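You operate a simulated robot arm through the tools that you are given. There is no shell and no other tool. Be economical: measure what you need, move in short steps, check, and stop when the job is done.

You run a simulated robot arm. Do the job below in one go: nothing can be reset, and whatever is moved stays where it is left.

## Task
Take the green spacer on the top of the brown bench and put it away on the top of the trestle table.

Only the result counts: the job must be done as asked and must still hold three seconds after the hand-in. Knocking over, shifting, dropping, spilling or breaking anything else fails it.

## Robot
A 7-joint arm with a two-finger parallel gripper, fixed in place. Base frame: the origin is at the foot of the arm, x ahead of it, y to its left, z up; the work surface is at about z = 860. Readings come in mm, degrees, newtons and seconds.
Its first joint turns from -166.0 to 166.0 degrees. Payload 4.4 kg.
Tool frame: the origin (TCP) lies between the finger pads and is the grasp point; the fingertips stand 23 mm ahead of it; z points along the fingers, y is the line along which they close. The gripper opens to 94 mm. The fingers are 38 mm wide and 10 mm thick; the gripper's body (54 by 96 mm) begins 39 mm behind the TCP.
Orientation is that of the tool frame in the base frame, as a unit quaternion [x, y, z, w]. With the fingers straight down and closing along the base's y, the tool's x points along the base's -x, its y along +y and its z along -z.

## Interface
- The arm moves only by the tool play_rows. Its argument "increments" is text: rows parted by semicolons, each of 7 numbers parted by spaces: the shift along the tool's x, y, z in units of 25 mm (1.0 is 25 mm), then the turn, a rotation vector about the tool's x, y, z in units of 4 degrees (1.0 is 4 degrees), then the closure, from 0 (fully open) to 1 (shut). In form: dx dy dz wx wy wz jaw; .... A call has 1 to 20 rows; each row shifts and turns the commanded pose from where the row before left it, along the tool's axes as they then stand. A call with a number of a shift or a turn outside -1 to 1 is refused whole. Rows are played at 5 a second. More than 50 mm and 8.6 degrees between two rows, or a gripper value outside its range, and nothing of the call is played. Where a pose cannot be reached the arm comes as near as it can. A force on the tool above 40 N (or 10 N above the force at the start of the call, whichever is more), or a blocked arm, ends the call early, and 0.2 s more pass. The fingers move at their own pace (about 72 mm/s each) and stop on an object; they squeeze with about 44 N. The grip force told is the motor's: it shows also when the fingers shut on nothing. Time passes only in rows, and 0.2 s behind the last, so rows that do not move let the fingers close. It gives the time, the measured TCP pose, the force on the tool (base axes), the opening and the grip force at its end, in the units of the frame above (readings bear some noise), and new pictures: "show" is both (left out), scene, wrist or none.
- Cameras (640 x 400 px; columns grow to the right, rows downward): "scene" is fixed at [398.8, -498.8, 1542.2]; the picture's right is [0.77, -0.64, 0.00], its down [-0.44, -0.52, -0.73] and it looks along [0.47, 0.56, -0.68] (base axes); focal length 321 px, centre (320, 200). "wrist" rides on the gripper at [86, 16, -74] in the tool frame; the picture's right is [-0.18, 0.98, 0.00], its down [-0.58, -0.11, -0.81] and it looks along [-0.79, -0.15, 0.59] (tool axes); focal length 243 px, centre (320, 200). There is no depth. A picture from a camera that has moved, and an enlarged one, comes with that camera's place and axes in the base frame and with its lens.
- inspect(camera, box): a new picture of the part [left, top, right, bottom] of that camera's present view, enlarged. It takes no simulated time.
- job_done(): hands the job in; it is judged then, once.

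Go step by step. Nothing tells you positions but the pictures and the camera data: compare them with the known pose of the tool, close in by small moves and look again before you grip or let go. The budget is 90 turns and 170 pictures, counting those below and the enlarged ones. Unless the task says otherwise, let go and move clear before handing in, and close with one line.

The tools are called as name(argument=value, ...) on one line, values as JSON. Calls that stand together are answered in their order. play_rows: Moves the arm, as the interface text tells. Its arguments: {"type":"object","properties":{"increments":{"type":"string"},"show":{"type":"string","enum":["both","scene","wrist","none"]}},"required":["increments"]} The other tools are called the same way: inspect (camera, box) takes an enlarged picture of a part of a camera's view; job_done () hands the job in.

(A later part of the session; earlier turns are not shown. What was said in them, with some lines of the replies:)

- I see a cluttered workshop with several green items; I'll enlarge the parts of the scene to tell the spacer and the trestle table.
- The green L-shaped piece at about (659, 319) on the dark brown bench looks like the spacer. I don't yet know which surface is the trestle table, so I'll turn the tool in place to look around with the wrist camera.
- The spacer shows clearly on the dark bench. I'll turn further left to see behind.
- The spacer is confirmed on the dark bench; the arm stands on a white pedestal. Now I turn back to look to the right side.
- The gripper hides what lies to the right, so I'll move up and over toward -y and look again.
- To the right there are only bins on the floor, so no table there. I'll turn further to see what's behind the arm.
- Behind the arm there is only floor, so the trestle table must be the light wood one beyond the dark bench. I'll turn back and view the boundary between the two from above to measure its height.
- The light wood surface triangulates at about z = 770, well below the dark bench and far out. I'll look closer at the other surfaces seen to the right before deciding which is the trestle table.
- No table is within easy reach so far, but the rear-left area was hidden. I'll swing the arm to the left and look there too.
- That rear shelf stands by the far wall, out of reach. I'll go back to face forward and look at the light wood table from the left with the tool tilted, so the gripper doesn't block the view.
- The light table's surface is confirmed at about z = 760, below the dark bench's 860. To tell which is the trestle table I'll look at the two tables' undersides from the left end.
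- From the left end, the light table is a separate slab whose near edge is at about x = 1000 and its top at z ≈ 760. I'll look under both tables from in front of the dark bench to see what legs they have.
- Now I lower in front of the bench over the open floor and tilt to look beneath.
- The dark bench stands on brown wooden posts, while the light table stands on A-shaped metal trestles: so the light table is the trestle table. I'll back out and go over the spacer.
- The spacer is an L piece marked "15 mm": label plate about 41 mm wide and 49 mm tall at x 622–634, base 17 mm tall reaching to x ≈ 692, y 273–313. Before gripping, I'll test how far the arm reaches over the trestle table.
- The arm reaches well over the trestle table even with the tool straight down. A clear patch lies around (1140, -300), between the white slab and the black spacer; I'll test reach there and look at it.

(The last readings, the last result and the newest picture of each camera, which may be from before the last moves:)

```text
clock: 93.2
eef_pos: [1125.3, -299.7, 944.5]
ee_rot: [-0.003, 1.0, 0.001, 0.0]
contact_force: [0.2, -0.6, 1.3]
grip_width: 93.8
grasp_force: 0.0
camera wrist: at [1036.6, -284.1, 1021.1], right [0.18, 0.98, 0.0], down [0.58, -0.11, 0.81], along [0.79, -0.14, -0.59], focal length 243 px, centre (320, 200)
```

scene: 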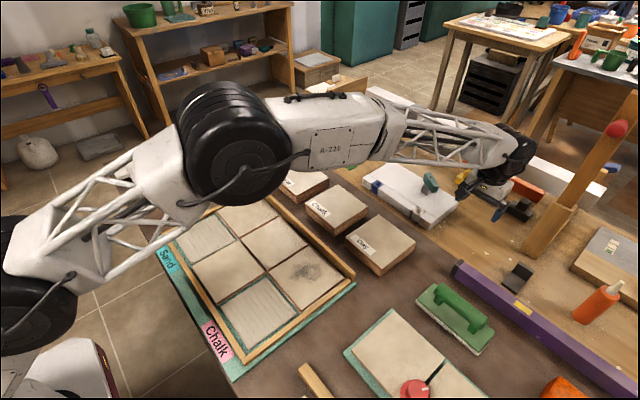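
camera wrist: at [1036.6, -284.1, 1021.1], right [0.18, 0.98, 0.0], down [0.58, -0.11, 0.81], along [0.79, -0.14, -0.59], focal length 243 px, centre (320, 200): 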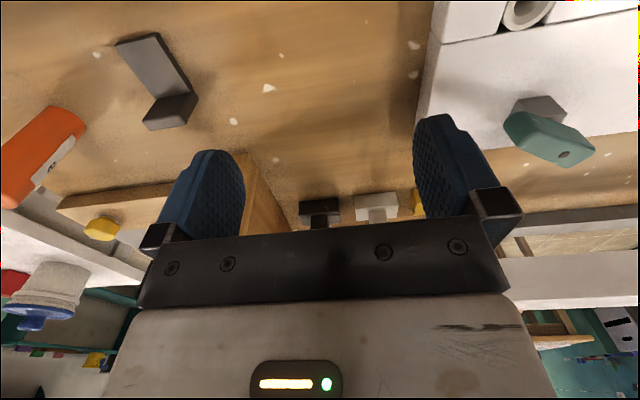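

The patch is bare wood and free. I'll test the descent to about z = 820 with the empty hand to be sure it can be reached.

play_rows(increments="0 0 1 0 0 0 0;0 0 1 0 0 0 0;0 0 1 0 0 0 0;0 0 1 0 0 0 0;0 0 1 0 0 0 0", show="both")

```text
clock: 94.4
eef_pos: [1125.4, -301.0, 820.4]
ee_rot: [-0.004, 1.0, 0.0, 0.0]
contact_force: [0.2, 0.0, 1.2]
grip_width: 93.9
grasp_force: 0.0
camera wrist: at [1037.0, -285.5, 896.4], right [0.18, 0.98, 0.0], down [0.58, -0.11, 0.81], along [0.79, -0.14, -0.59], focal length 243 px, centre (320, 200)
```

scene: 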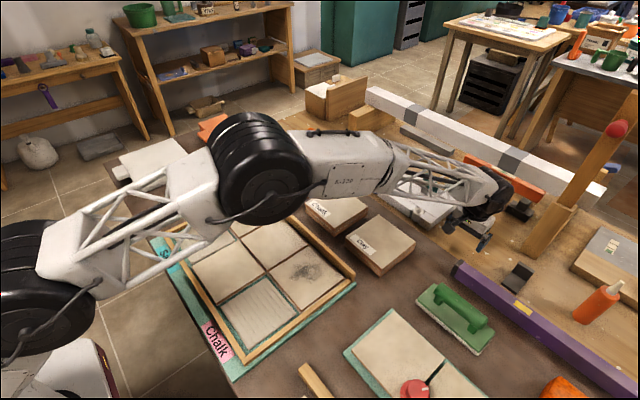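
wrist: 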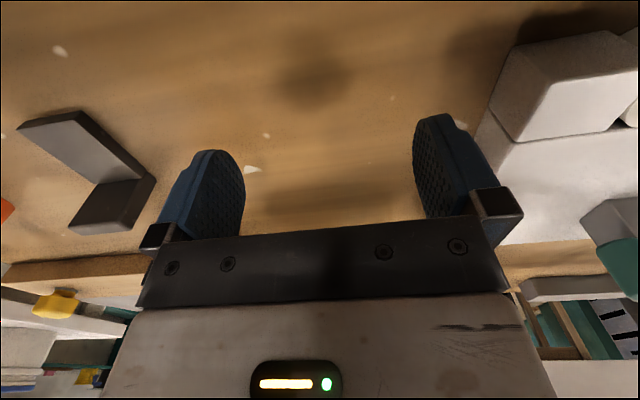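

Reach is fine there. Now I raise and go back over the spacer.

play_rows(increments="0 0 -1 0 0 0 0;0 0 -1 0 0 0 0;0 0 -1 0 0 0 0;0 0 -1 0 0 0 0;0 0 -1 0 0 0 0;0 0 -1 0 0 0 0;0 0 -1 0 0 0 0;0 0 -1 0 0 0 0;0 0 -1 0 0 0 0;0 0 -1 0 0 0 0;0 0 -1 0 0 0 0;.8 1 0 0 0 0 0;.8 1 0 0 0 0 0;.8 1 0 0 0 0 0;.8 1 0 0 0 0 0;.8 1 0 0 0 0 0;.8 1 0 0 0 0 0;.8 1 0 0 0 0 0;.8 1 0 0 0 0 0;.8 1 0 0 0 0 0", show="none")

play_rows(increments=".8 1 0 0 0 0 0;.8 1 0 0 0 0 0;.8 1 0 0 0 0 0;.8 1 0 0 0 0 0;.8 1 0 0 0 0 0;.8 1 0 0 0 0 0;.8 1 0 0 0 0 0;.8 1 0 0 0 0 0;.8 1 0 0 0 0 0;.8 1 0 0 0 0 0;.8 1 0 0 0 0 0;.8 1 0 0 0 0 0;.8 1 0 0 0 0 0;.8 1 0 0 0 0 0;.8 .8 0 0 0 0 0;0 0 1 0 0 0 0;0 0 1 0 0 0 0;0 0 1 0 0 0 0", show="wrist")

```text
clock: 98.6
eef_pos: [943.6, -76.7, 1095.3]
ee_rot: [-0.004, 1.0, 0.001, -0.001]
contact_force: [-0.2, -0.1, 0.4]
grip_width: 93.9
grasp_force: 0.1
```

```text
clock: 102.4
eef_pos: [640.2, 291.3, 1022.6]
ee_rot: [-0.003, 1.0, 0.002, 0.0]
contact_force: [0.2, 0.6, 0.1]
grip_width: 93.9
grasp_force: 0.1
camera wrist: at [552.0, 308.0, 1096.8], right [0.18, 0.98, 0.0], down [0.58, -0.11, 0.81], along [0.79, -0.14, -0.59], focal length 243 px, centre (320, 200)
```

wrist: 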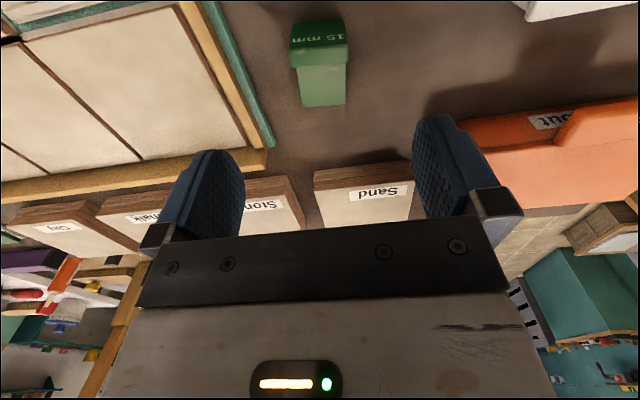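

inspect(camera="wrist", box=[260, 0, 380, 120])

inspect(camera="scene", box=[180, 130, 270, 220])

```text
3.33 times, centred on (320, 60) of wrist
camera zoom: at [552.0, 308.0, 1096.8], right [0.18, 0.98, 0.0], down [0.58, -0.11, 0.81], along [0.79, -0.14, -0.59], focal length 809 px, centre (320, 667)
```

zoom: 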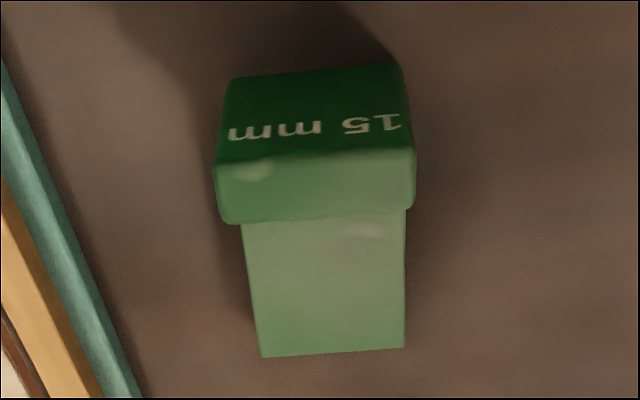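

```text
4.44 times, centred on (225, 175) of scene
camera zoom: at [398.8, -498.8, 1542.2], right [0.77, -0.64, 0.0], down [-0.44, -0.52, -0.73], along [0.47, 0.56, -0.68], focal length 1426 px, centre (742, 311)
```

zoom: 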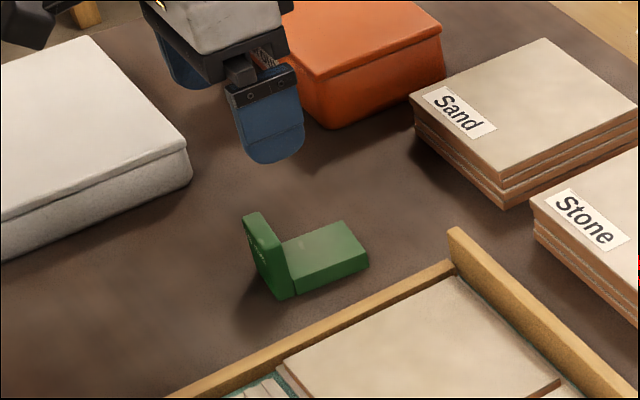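

The spacer's long axis is turned about -6°, its plate centre near (625, 295). I align the yaw, centre over about (645, 293), narrow the jaws a bit and come down partway to check.

play_rows(increments="-.1 .05 0 0 0 .75 .25;-.1 .05 0 0 0 .75 .25;0 0 1 0 0 0 .25;0 0 1 0 0 0 .25;0 0 1 0 0 0 .25;0 0 .6 0 0 0 .25;0 0 0 0 0 0 .25", show="both")

inspect(camera="scene", box=[180, 130, 270, 220])

```text
clock: 104.0
eef_pos: [646.8, 292.5, 931.0]
ee_rot: [0.049, 0.999, 0.001, 0.0]
contact_force: [-1.2, 0.0, 0.3]
grip_width: 70.7
grasp_force: 0.0
camera wrist: at [560.2, 317.6, 1006.0], right [0.28, 0.96, 0.0], down [0.57, -0.17, 0.81], along [0.77, -0.22, -0.59], focal length 243 px, centre (320, 200)
```

scene: 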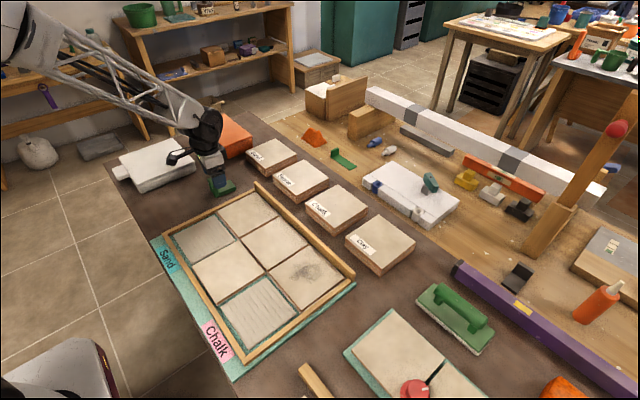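
wrist: 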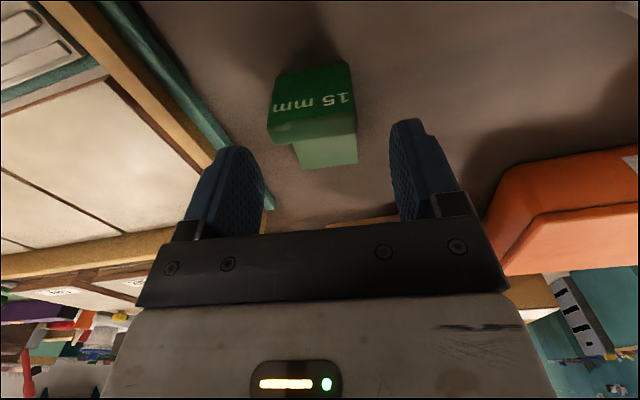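

```text
4.44 times, centred on (225, 175) of scene
camera zoom: at [398.8, -498.8, 1542.2], right [0.77, -0.64, 0.0], down [-0.44, -0.52, -0.73], along [0.47, 0.56, -0.68], focal length 1426 px, centre (742, 311)
```

zoom: 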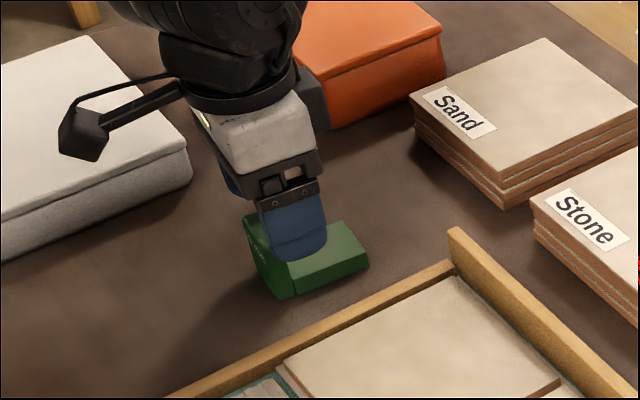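

The fingers straddle the spacer, centred within a millimetre or so. I go down 45 mm and close.

play_rows(increments="0 0 .6 0 0 0 .25;0 0 .6 0 0 0 .25;0 0 .55 0 0 0 .25;0 0 0 0 0 0 1;0 0 0 0 0 0 1;0 0 0 0 0 0 1;0 0 0 0 0 0 1", show="both")

```text
clock: 105.6
eef_pos: [646.1, 291.8, 887.4]
ee_rot: [0.049, 0.999, 0.001, 0.0]
contact_force: [0.2, -0.1, -0.1]
grip_width: 43.5
grasp_force: 44.3
camera wrist: at [559.6, 318.1, 962.8], right [0.28, 0.96, 0.0], down [0.57, -0.17, 0.81], along [0.77, -0.22, -0.59], focal length 243 px, centre (320, 200)
```

scene: 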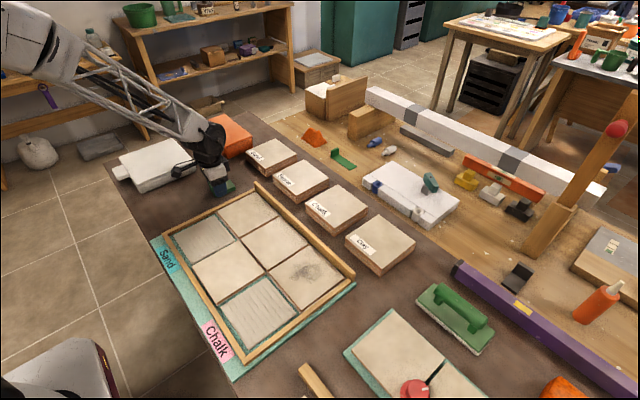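
wrist: 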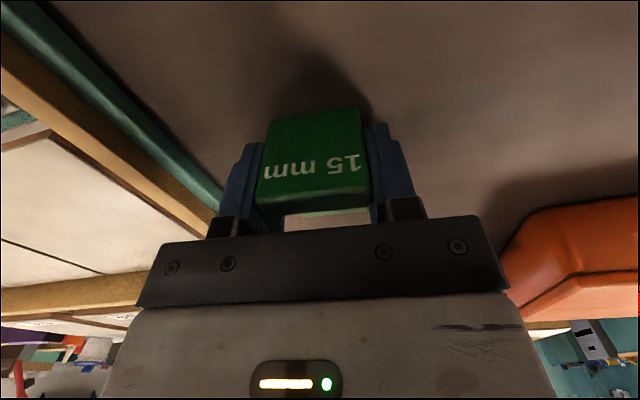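

Gripped at 43.5 mm with 44 N. I lift straight up and check the hold.

play_rows(increments="0 0 -.5 0 0 0 1;0 0 -1 0 0 0 1;0 0 -1 0 0 0 1;0 0 -1 0 0 0 1;0 0 -1 0 0 0 1;0 0 -1 0 0 0 1;0 0 -1 0 0 0 1;0 0 -1 0 0 0 1", show="both")

```text
clock: 107.4
eef_pos: [646.1, 293.2, 1076.6]
ee_rot: [0.049, 0.999, 0.001, -0.001]
contact_force: [0.1, -0.2, -0.8]
grip_width: 43.5
grasp_force: 43.6
camera wrist: at [559.6, 317.6, 1151.0], right [0.28, 0.96, 0.0], down [0.57, -0.17, 0.81], along [0.77, -0.22, -0.59], focal length 243 px, centre (320, 200)
```

scene: 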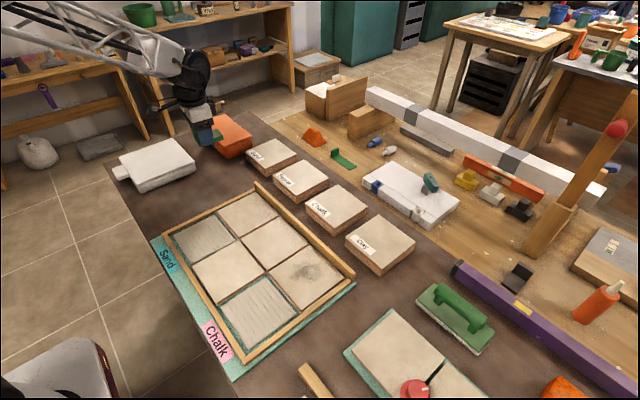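
wrist: 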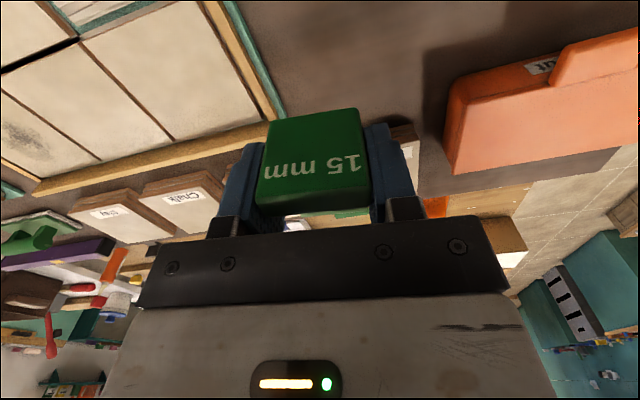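

The spacer holds firm. I carry it over to above (1120, -305).

play_rows(increments="-.883 -.915 0 0 0 0 1;-.883 -.915 0 0 0 0 1;-.883 -.915 0 0 0 0 1;-.883 -.915 0 0 0 0 1;-.883 -.915 0 0 0 0 1;-.883 -.915 0 0 0 0 1;-.883 -.915 0 0 0 0 1;-.883 -.915 0 0 0 0 1;-.883 -.915 0 0 0 0 1;-.883 -.915 0 0 0 0 1;-.883 -.915 0 0 0 0 1;-.883 -.915 0 0 0 0 1", show="none")

play_rows(increments="-.883 -.915 0 0 0 0 1;-.883 -.915 0 0 0 0 1;-.883 -.915 0 0 0 0 1;-.883 -.915 0 0 0 0 1;-.883 -.915 0 0 0 0 1;-.883 -.915 0 0 0 0 1;-.883 -.915 0 0 0 0 1;-.883 -.915 0 0 0 0 1;-.883 -.915 0 0 0 0 1;-.883 -.915 0 0 0 0 1;-.883 -.915 0 0 0 0 1;-.883 -.915 0 0 0 0 1;0 0 1 0 0 0 1;0 0 1 0 0 0 1;0 0 1 0 0 0 1;0 0 1 0 0 0 1;0 0 1 0 0 0 1", show="both")

```text
clock: 110.0
eef_pos: [882.3, -5.9, 1074.7]
ee_rot: [0.048, 0.999, 0.001, 0.0]
contact_force: [0.5, 0.3, -0.3]
grip_width: 43.4
grasp_force: 44.4
```

```text
clock: 113.6
eef_pos: [1118.9, -307.7, 949.8]
ee_rot: [0.049, 0.999, 0.001, 0.001]
contact_force: [-0.4, 0.3, 1.6]
grip_width: 43.3
grasp_force: 44.0
camera wrist: at [1032.1, -281.5, 1024.4], right [0.28, 0.96, 0.0], down [0.57, -0.17, 0.81], along [0.77, -0.22, -0.59], focal length 243 px, centre (320, 200)
```

scene: 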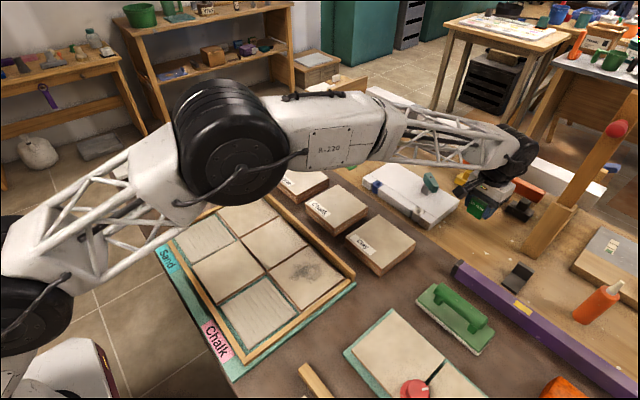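
wrist: 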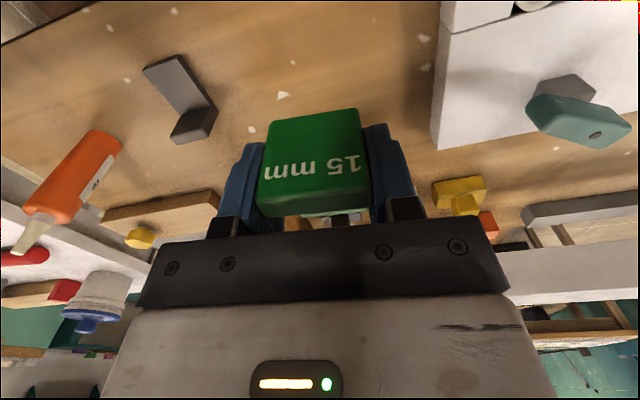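

Above the clear patch. I descend to just over the table, then continue in small steps watching the force.

play_rows(increments="0 0 1 0 0 0 1;0 0 1 0 0 0 1;0 0 1 0 0 0 1;0 0 1 0 0 0 1;0 0 1 0 0 0 1;0 0 .4 0 0 0 1", show="both")

inspect(camera="scene", box=[430, 170, 550, 260])

```text
clock: 115.0
eef_pos: [1118.3, -306.7, 813.7]
ee_rot: [0.049, 0.999, 0.0, 0.0]
contact_force: [-0.1, -0.2, -0.1]
grip_width: 43.2
grasp_force: 44.5
camera wrist: at [1032.7, -280.9, 889.6], right [0.28, 0.96, 0.0], down [0.57, -0.17, 0.81], along [0.77, -0.22, -0.59], focal length 243 px, centre (320, 200)
```

scene: 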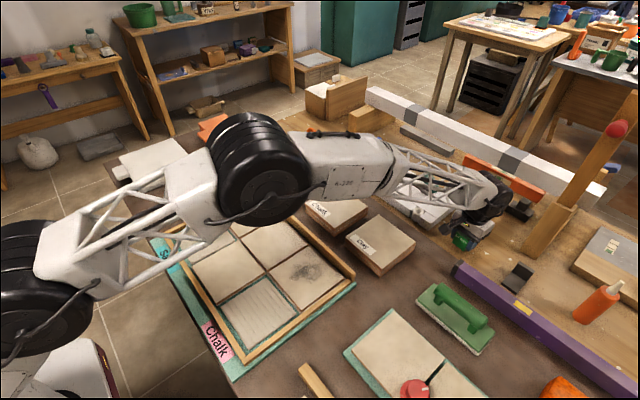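
wrist: 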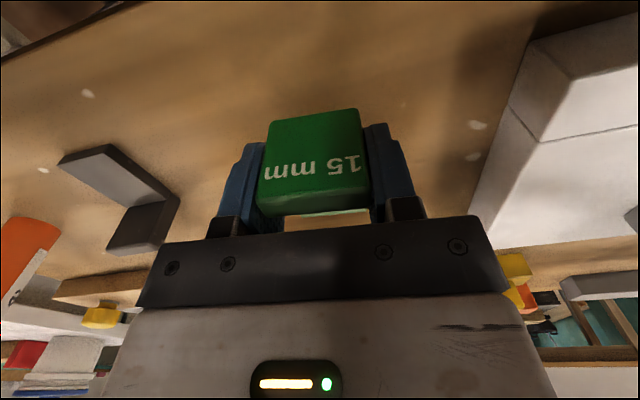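

```text
4.44 times, centred on (490, 215) of scene
camera zoom: at [398.8, -498.8, 1542.2], right [0.77, -0.64, 0.0], down [-0.44, -0.52, -0.73], along [0.47, 0.56, -0.68], focal length 1426 px, centre (-436, 133)
```

zoom: 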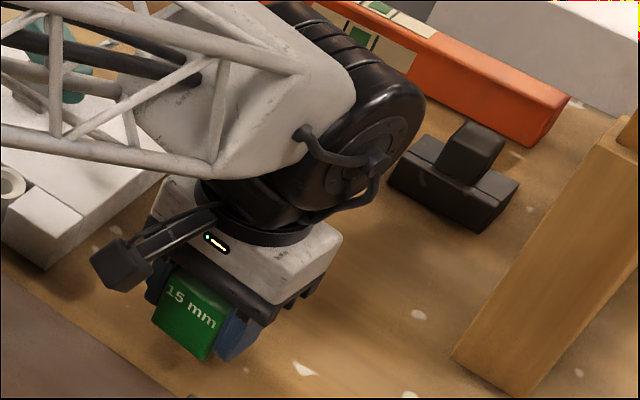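

play_rows(increments="0 0 .15 0 0 0 1;0 0 .15 0 0 0 1;0 0 .15 0 0 0 1;0 0 .15 0 0 0 1;0 0 .1 0 0 0 1", show="scene")

inspect(camera="wrist", box=[200, 60, 440, 240])

```text
clock: 116.2
eef_pos: [1119.8, -305.0, 797.1]
ee_rot: [0.049, 0.999, 0.001, 0.0]
contact_force: [-0.4, -0.9, 0.3]
grip_width: 43.0
grasp_force: 44.5
```

scene: 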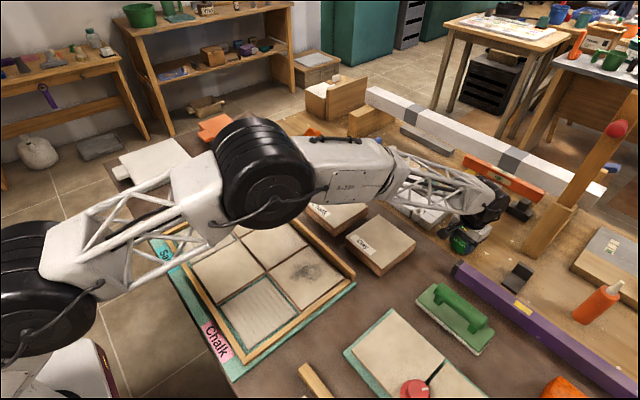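

```text
2.22 times, centred on (320, 150) of wrist
camera zoom: at [1033.1, -280.3, 871.9], right [0.28, 0.96, 0.0], down [0.57, -0.17, 0.81], along [0.77, -0.22, -0.59], focal length 539 px, centre (320, 311)
```

zoom: 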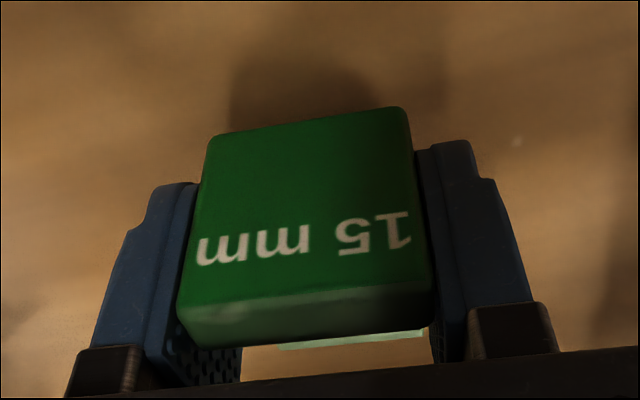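

No contact yet; shadow is close. I continue in 2–3 mm steps.

play_rows(increments="0 0 .1 0 0 0 1;0 0 .1 0 0 0 1;0 0 .1 0 0 0 1;0 0 .1 0 0 0 1", show="none")

inspect(camera="wrist", box=[200, 60, 440, 240])

```text
clock: 117.2
eef_pos: [1119.8, -306.0, 788.1]
ee_rot: [0.049, 0.999, 0.001, 0.0]
contact_force: [-2.3, 0.9, 9.4]
grip_width: 43.3
grasp_force: 43.1
```

```text
2.22 times, centred on (320, 150) of wrist
camera zoom: at [1033.4, -280.4, 862.5], right [0.28, 0.96, 0.0], down [0.57, -0.17, 0.81], along [0.77, -0.22, -0.59], focal length 539 px, centre (320, 311)
```

zoom: 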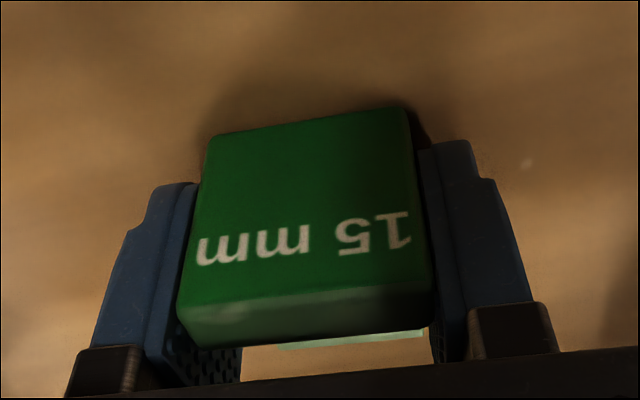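

Contact with the table (9 N at z = 788), as predicted. I open the jaws moderately and let it settle.

play_rows(increments="0 0 0 0 0 0 .45;0 0 0 0 0 0 .3;0 0 0 0 0 0 .25;0 0 0 0 0 0 .25", show="wrist")

```text
clock: 118.2
eef_pos: [1119.6, -305.9, 786.6]
ee_rot: [0.049, 0.999, 0.001, 0.0]
contact_force: [0.3, -1.0, 0.0]
grip_width: 70.5
grasp_force: 0.2
camera wrist: at [1033.2, -280.3, 861.2], right [0.28, 0.96, 0.0], down [0.57, -0.17, 0.81], along [0.77, -0.22, -0.59], focal length 243 px, centre (320, 200)
```

wrist: 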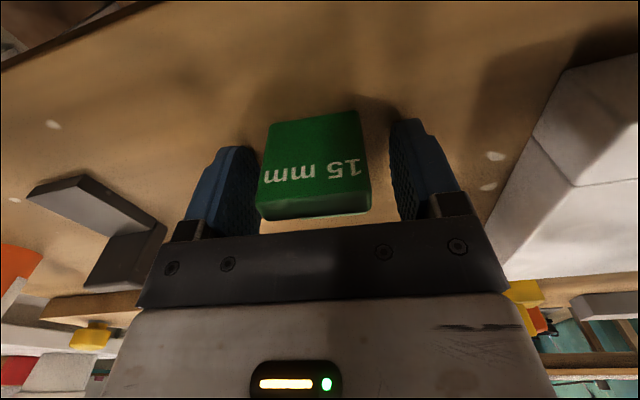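

Released and standing flat. I rise straight up and move clear.

play_rows(increments="0 0 -.5 0 0 0 .25;0 0 -1 0 0 0 .25;0 0 -1 0 0 0 .25;0 0 -1 0 0 0 .25;0 0 -1 0 0 0 .25;0 0 -1 0 0 0 .25;0 0 -1 0 0 0 .25;0 0 -1 0 0 0 .25;0 0 -1 0 0 0 .25;0 0 -1 0 0 0 .25;0 0 -1 0 0 0 .25;1 0 0 0 0 0 .25;1 0 0 0 0 0 .25;1 0 0 0 0 0 .25;1 0 0 0 0 0 .25;1 .5 0 0 0 0 .25;1 .5 0 0 0 0 .25;1 .5 0 0 0 0 .25", show="both")

inspect(camera="scene", box=[400, 170, 560, 300])

```text
clock: 122.0
eef_pos: [947.1, -252.8, 1048.0]
ee_rot: [0.048, 0.999, 0.0, -0.001]
contact_force: [-0.1, 0.7, 0.2]
grip_width: 70.5
grasp_force: 0.2
camera wrist: at [862.2, -227.2, 1123.2], right [0.28, 0.96, 0.0], down [0.57, -0.17, 0.81], along [0.77, -0.22, -0.59], focal length 243 px, centre (320, 200)
```

scene: 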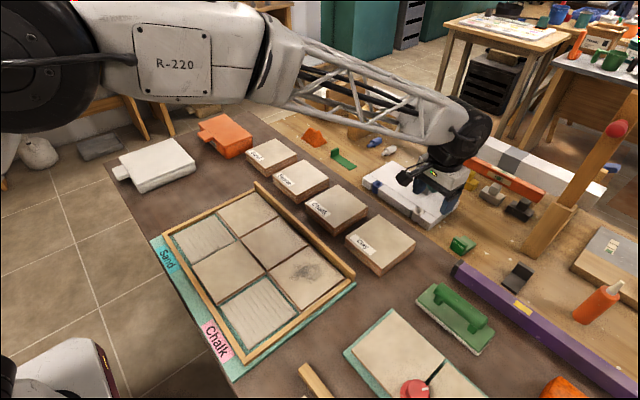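
wrist: 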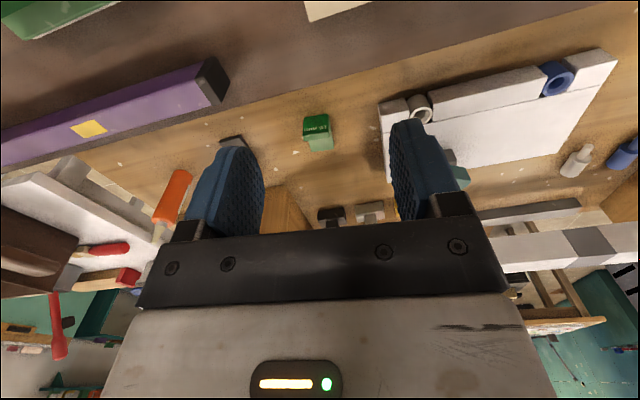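

```text
3.08 times, centred on (480, 235) of scene
camera zoom: at [398.8, -498.8, 1542.2], right [0.77, -0.64, 0.0], down [-0.44, -0.52, -0.73], along [0.47, 0.56, -0.68], focal length 987 px, centre (-172, 92)
```

zoom: 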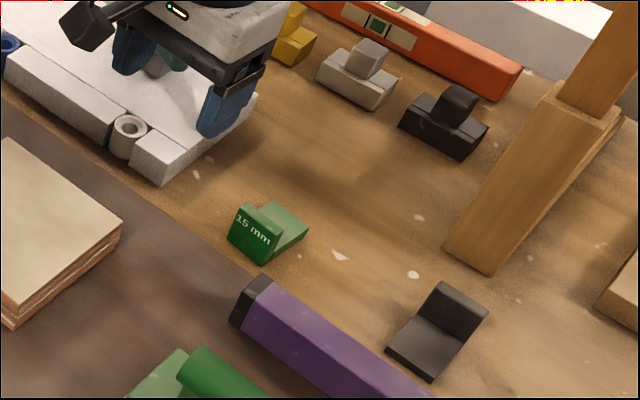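

The spacer stands flat and free on the trestle table, nothing else has moved, and the hand is clear, so I hand the job in.

job_done()

```text
The job is handed in.
```

The green "15 mm" spacer from the brown bench now lies flat on the trestle table at about x = 1140, y = -305 mm; the gripper is open and clear, and the job is handed in.
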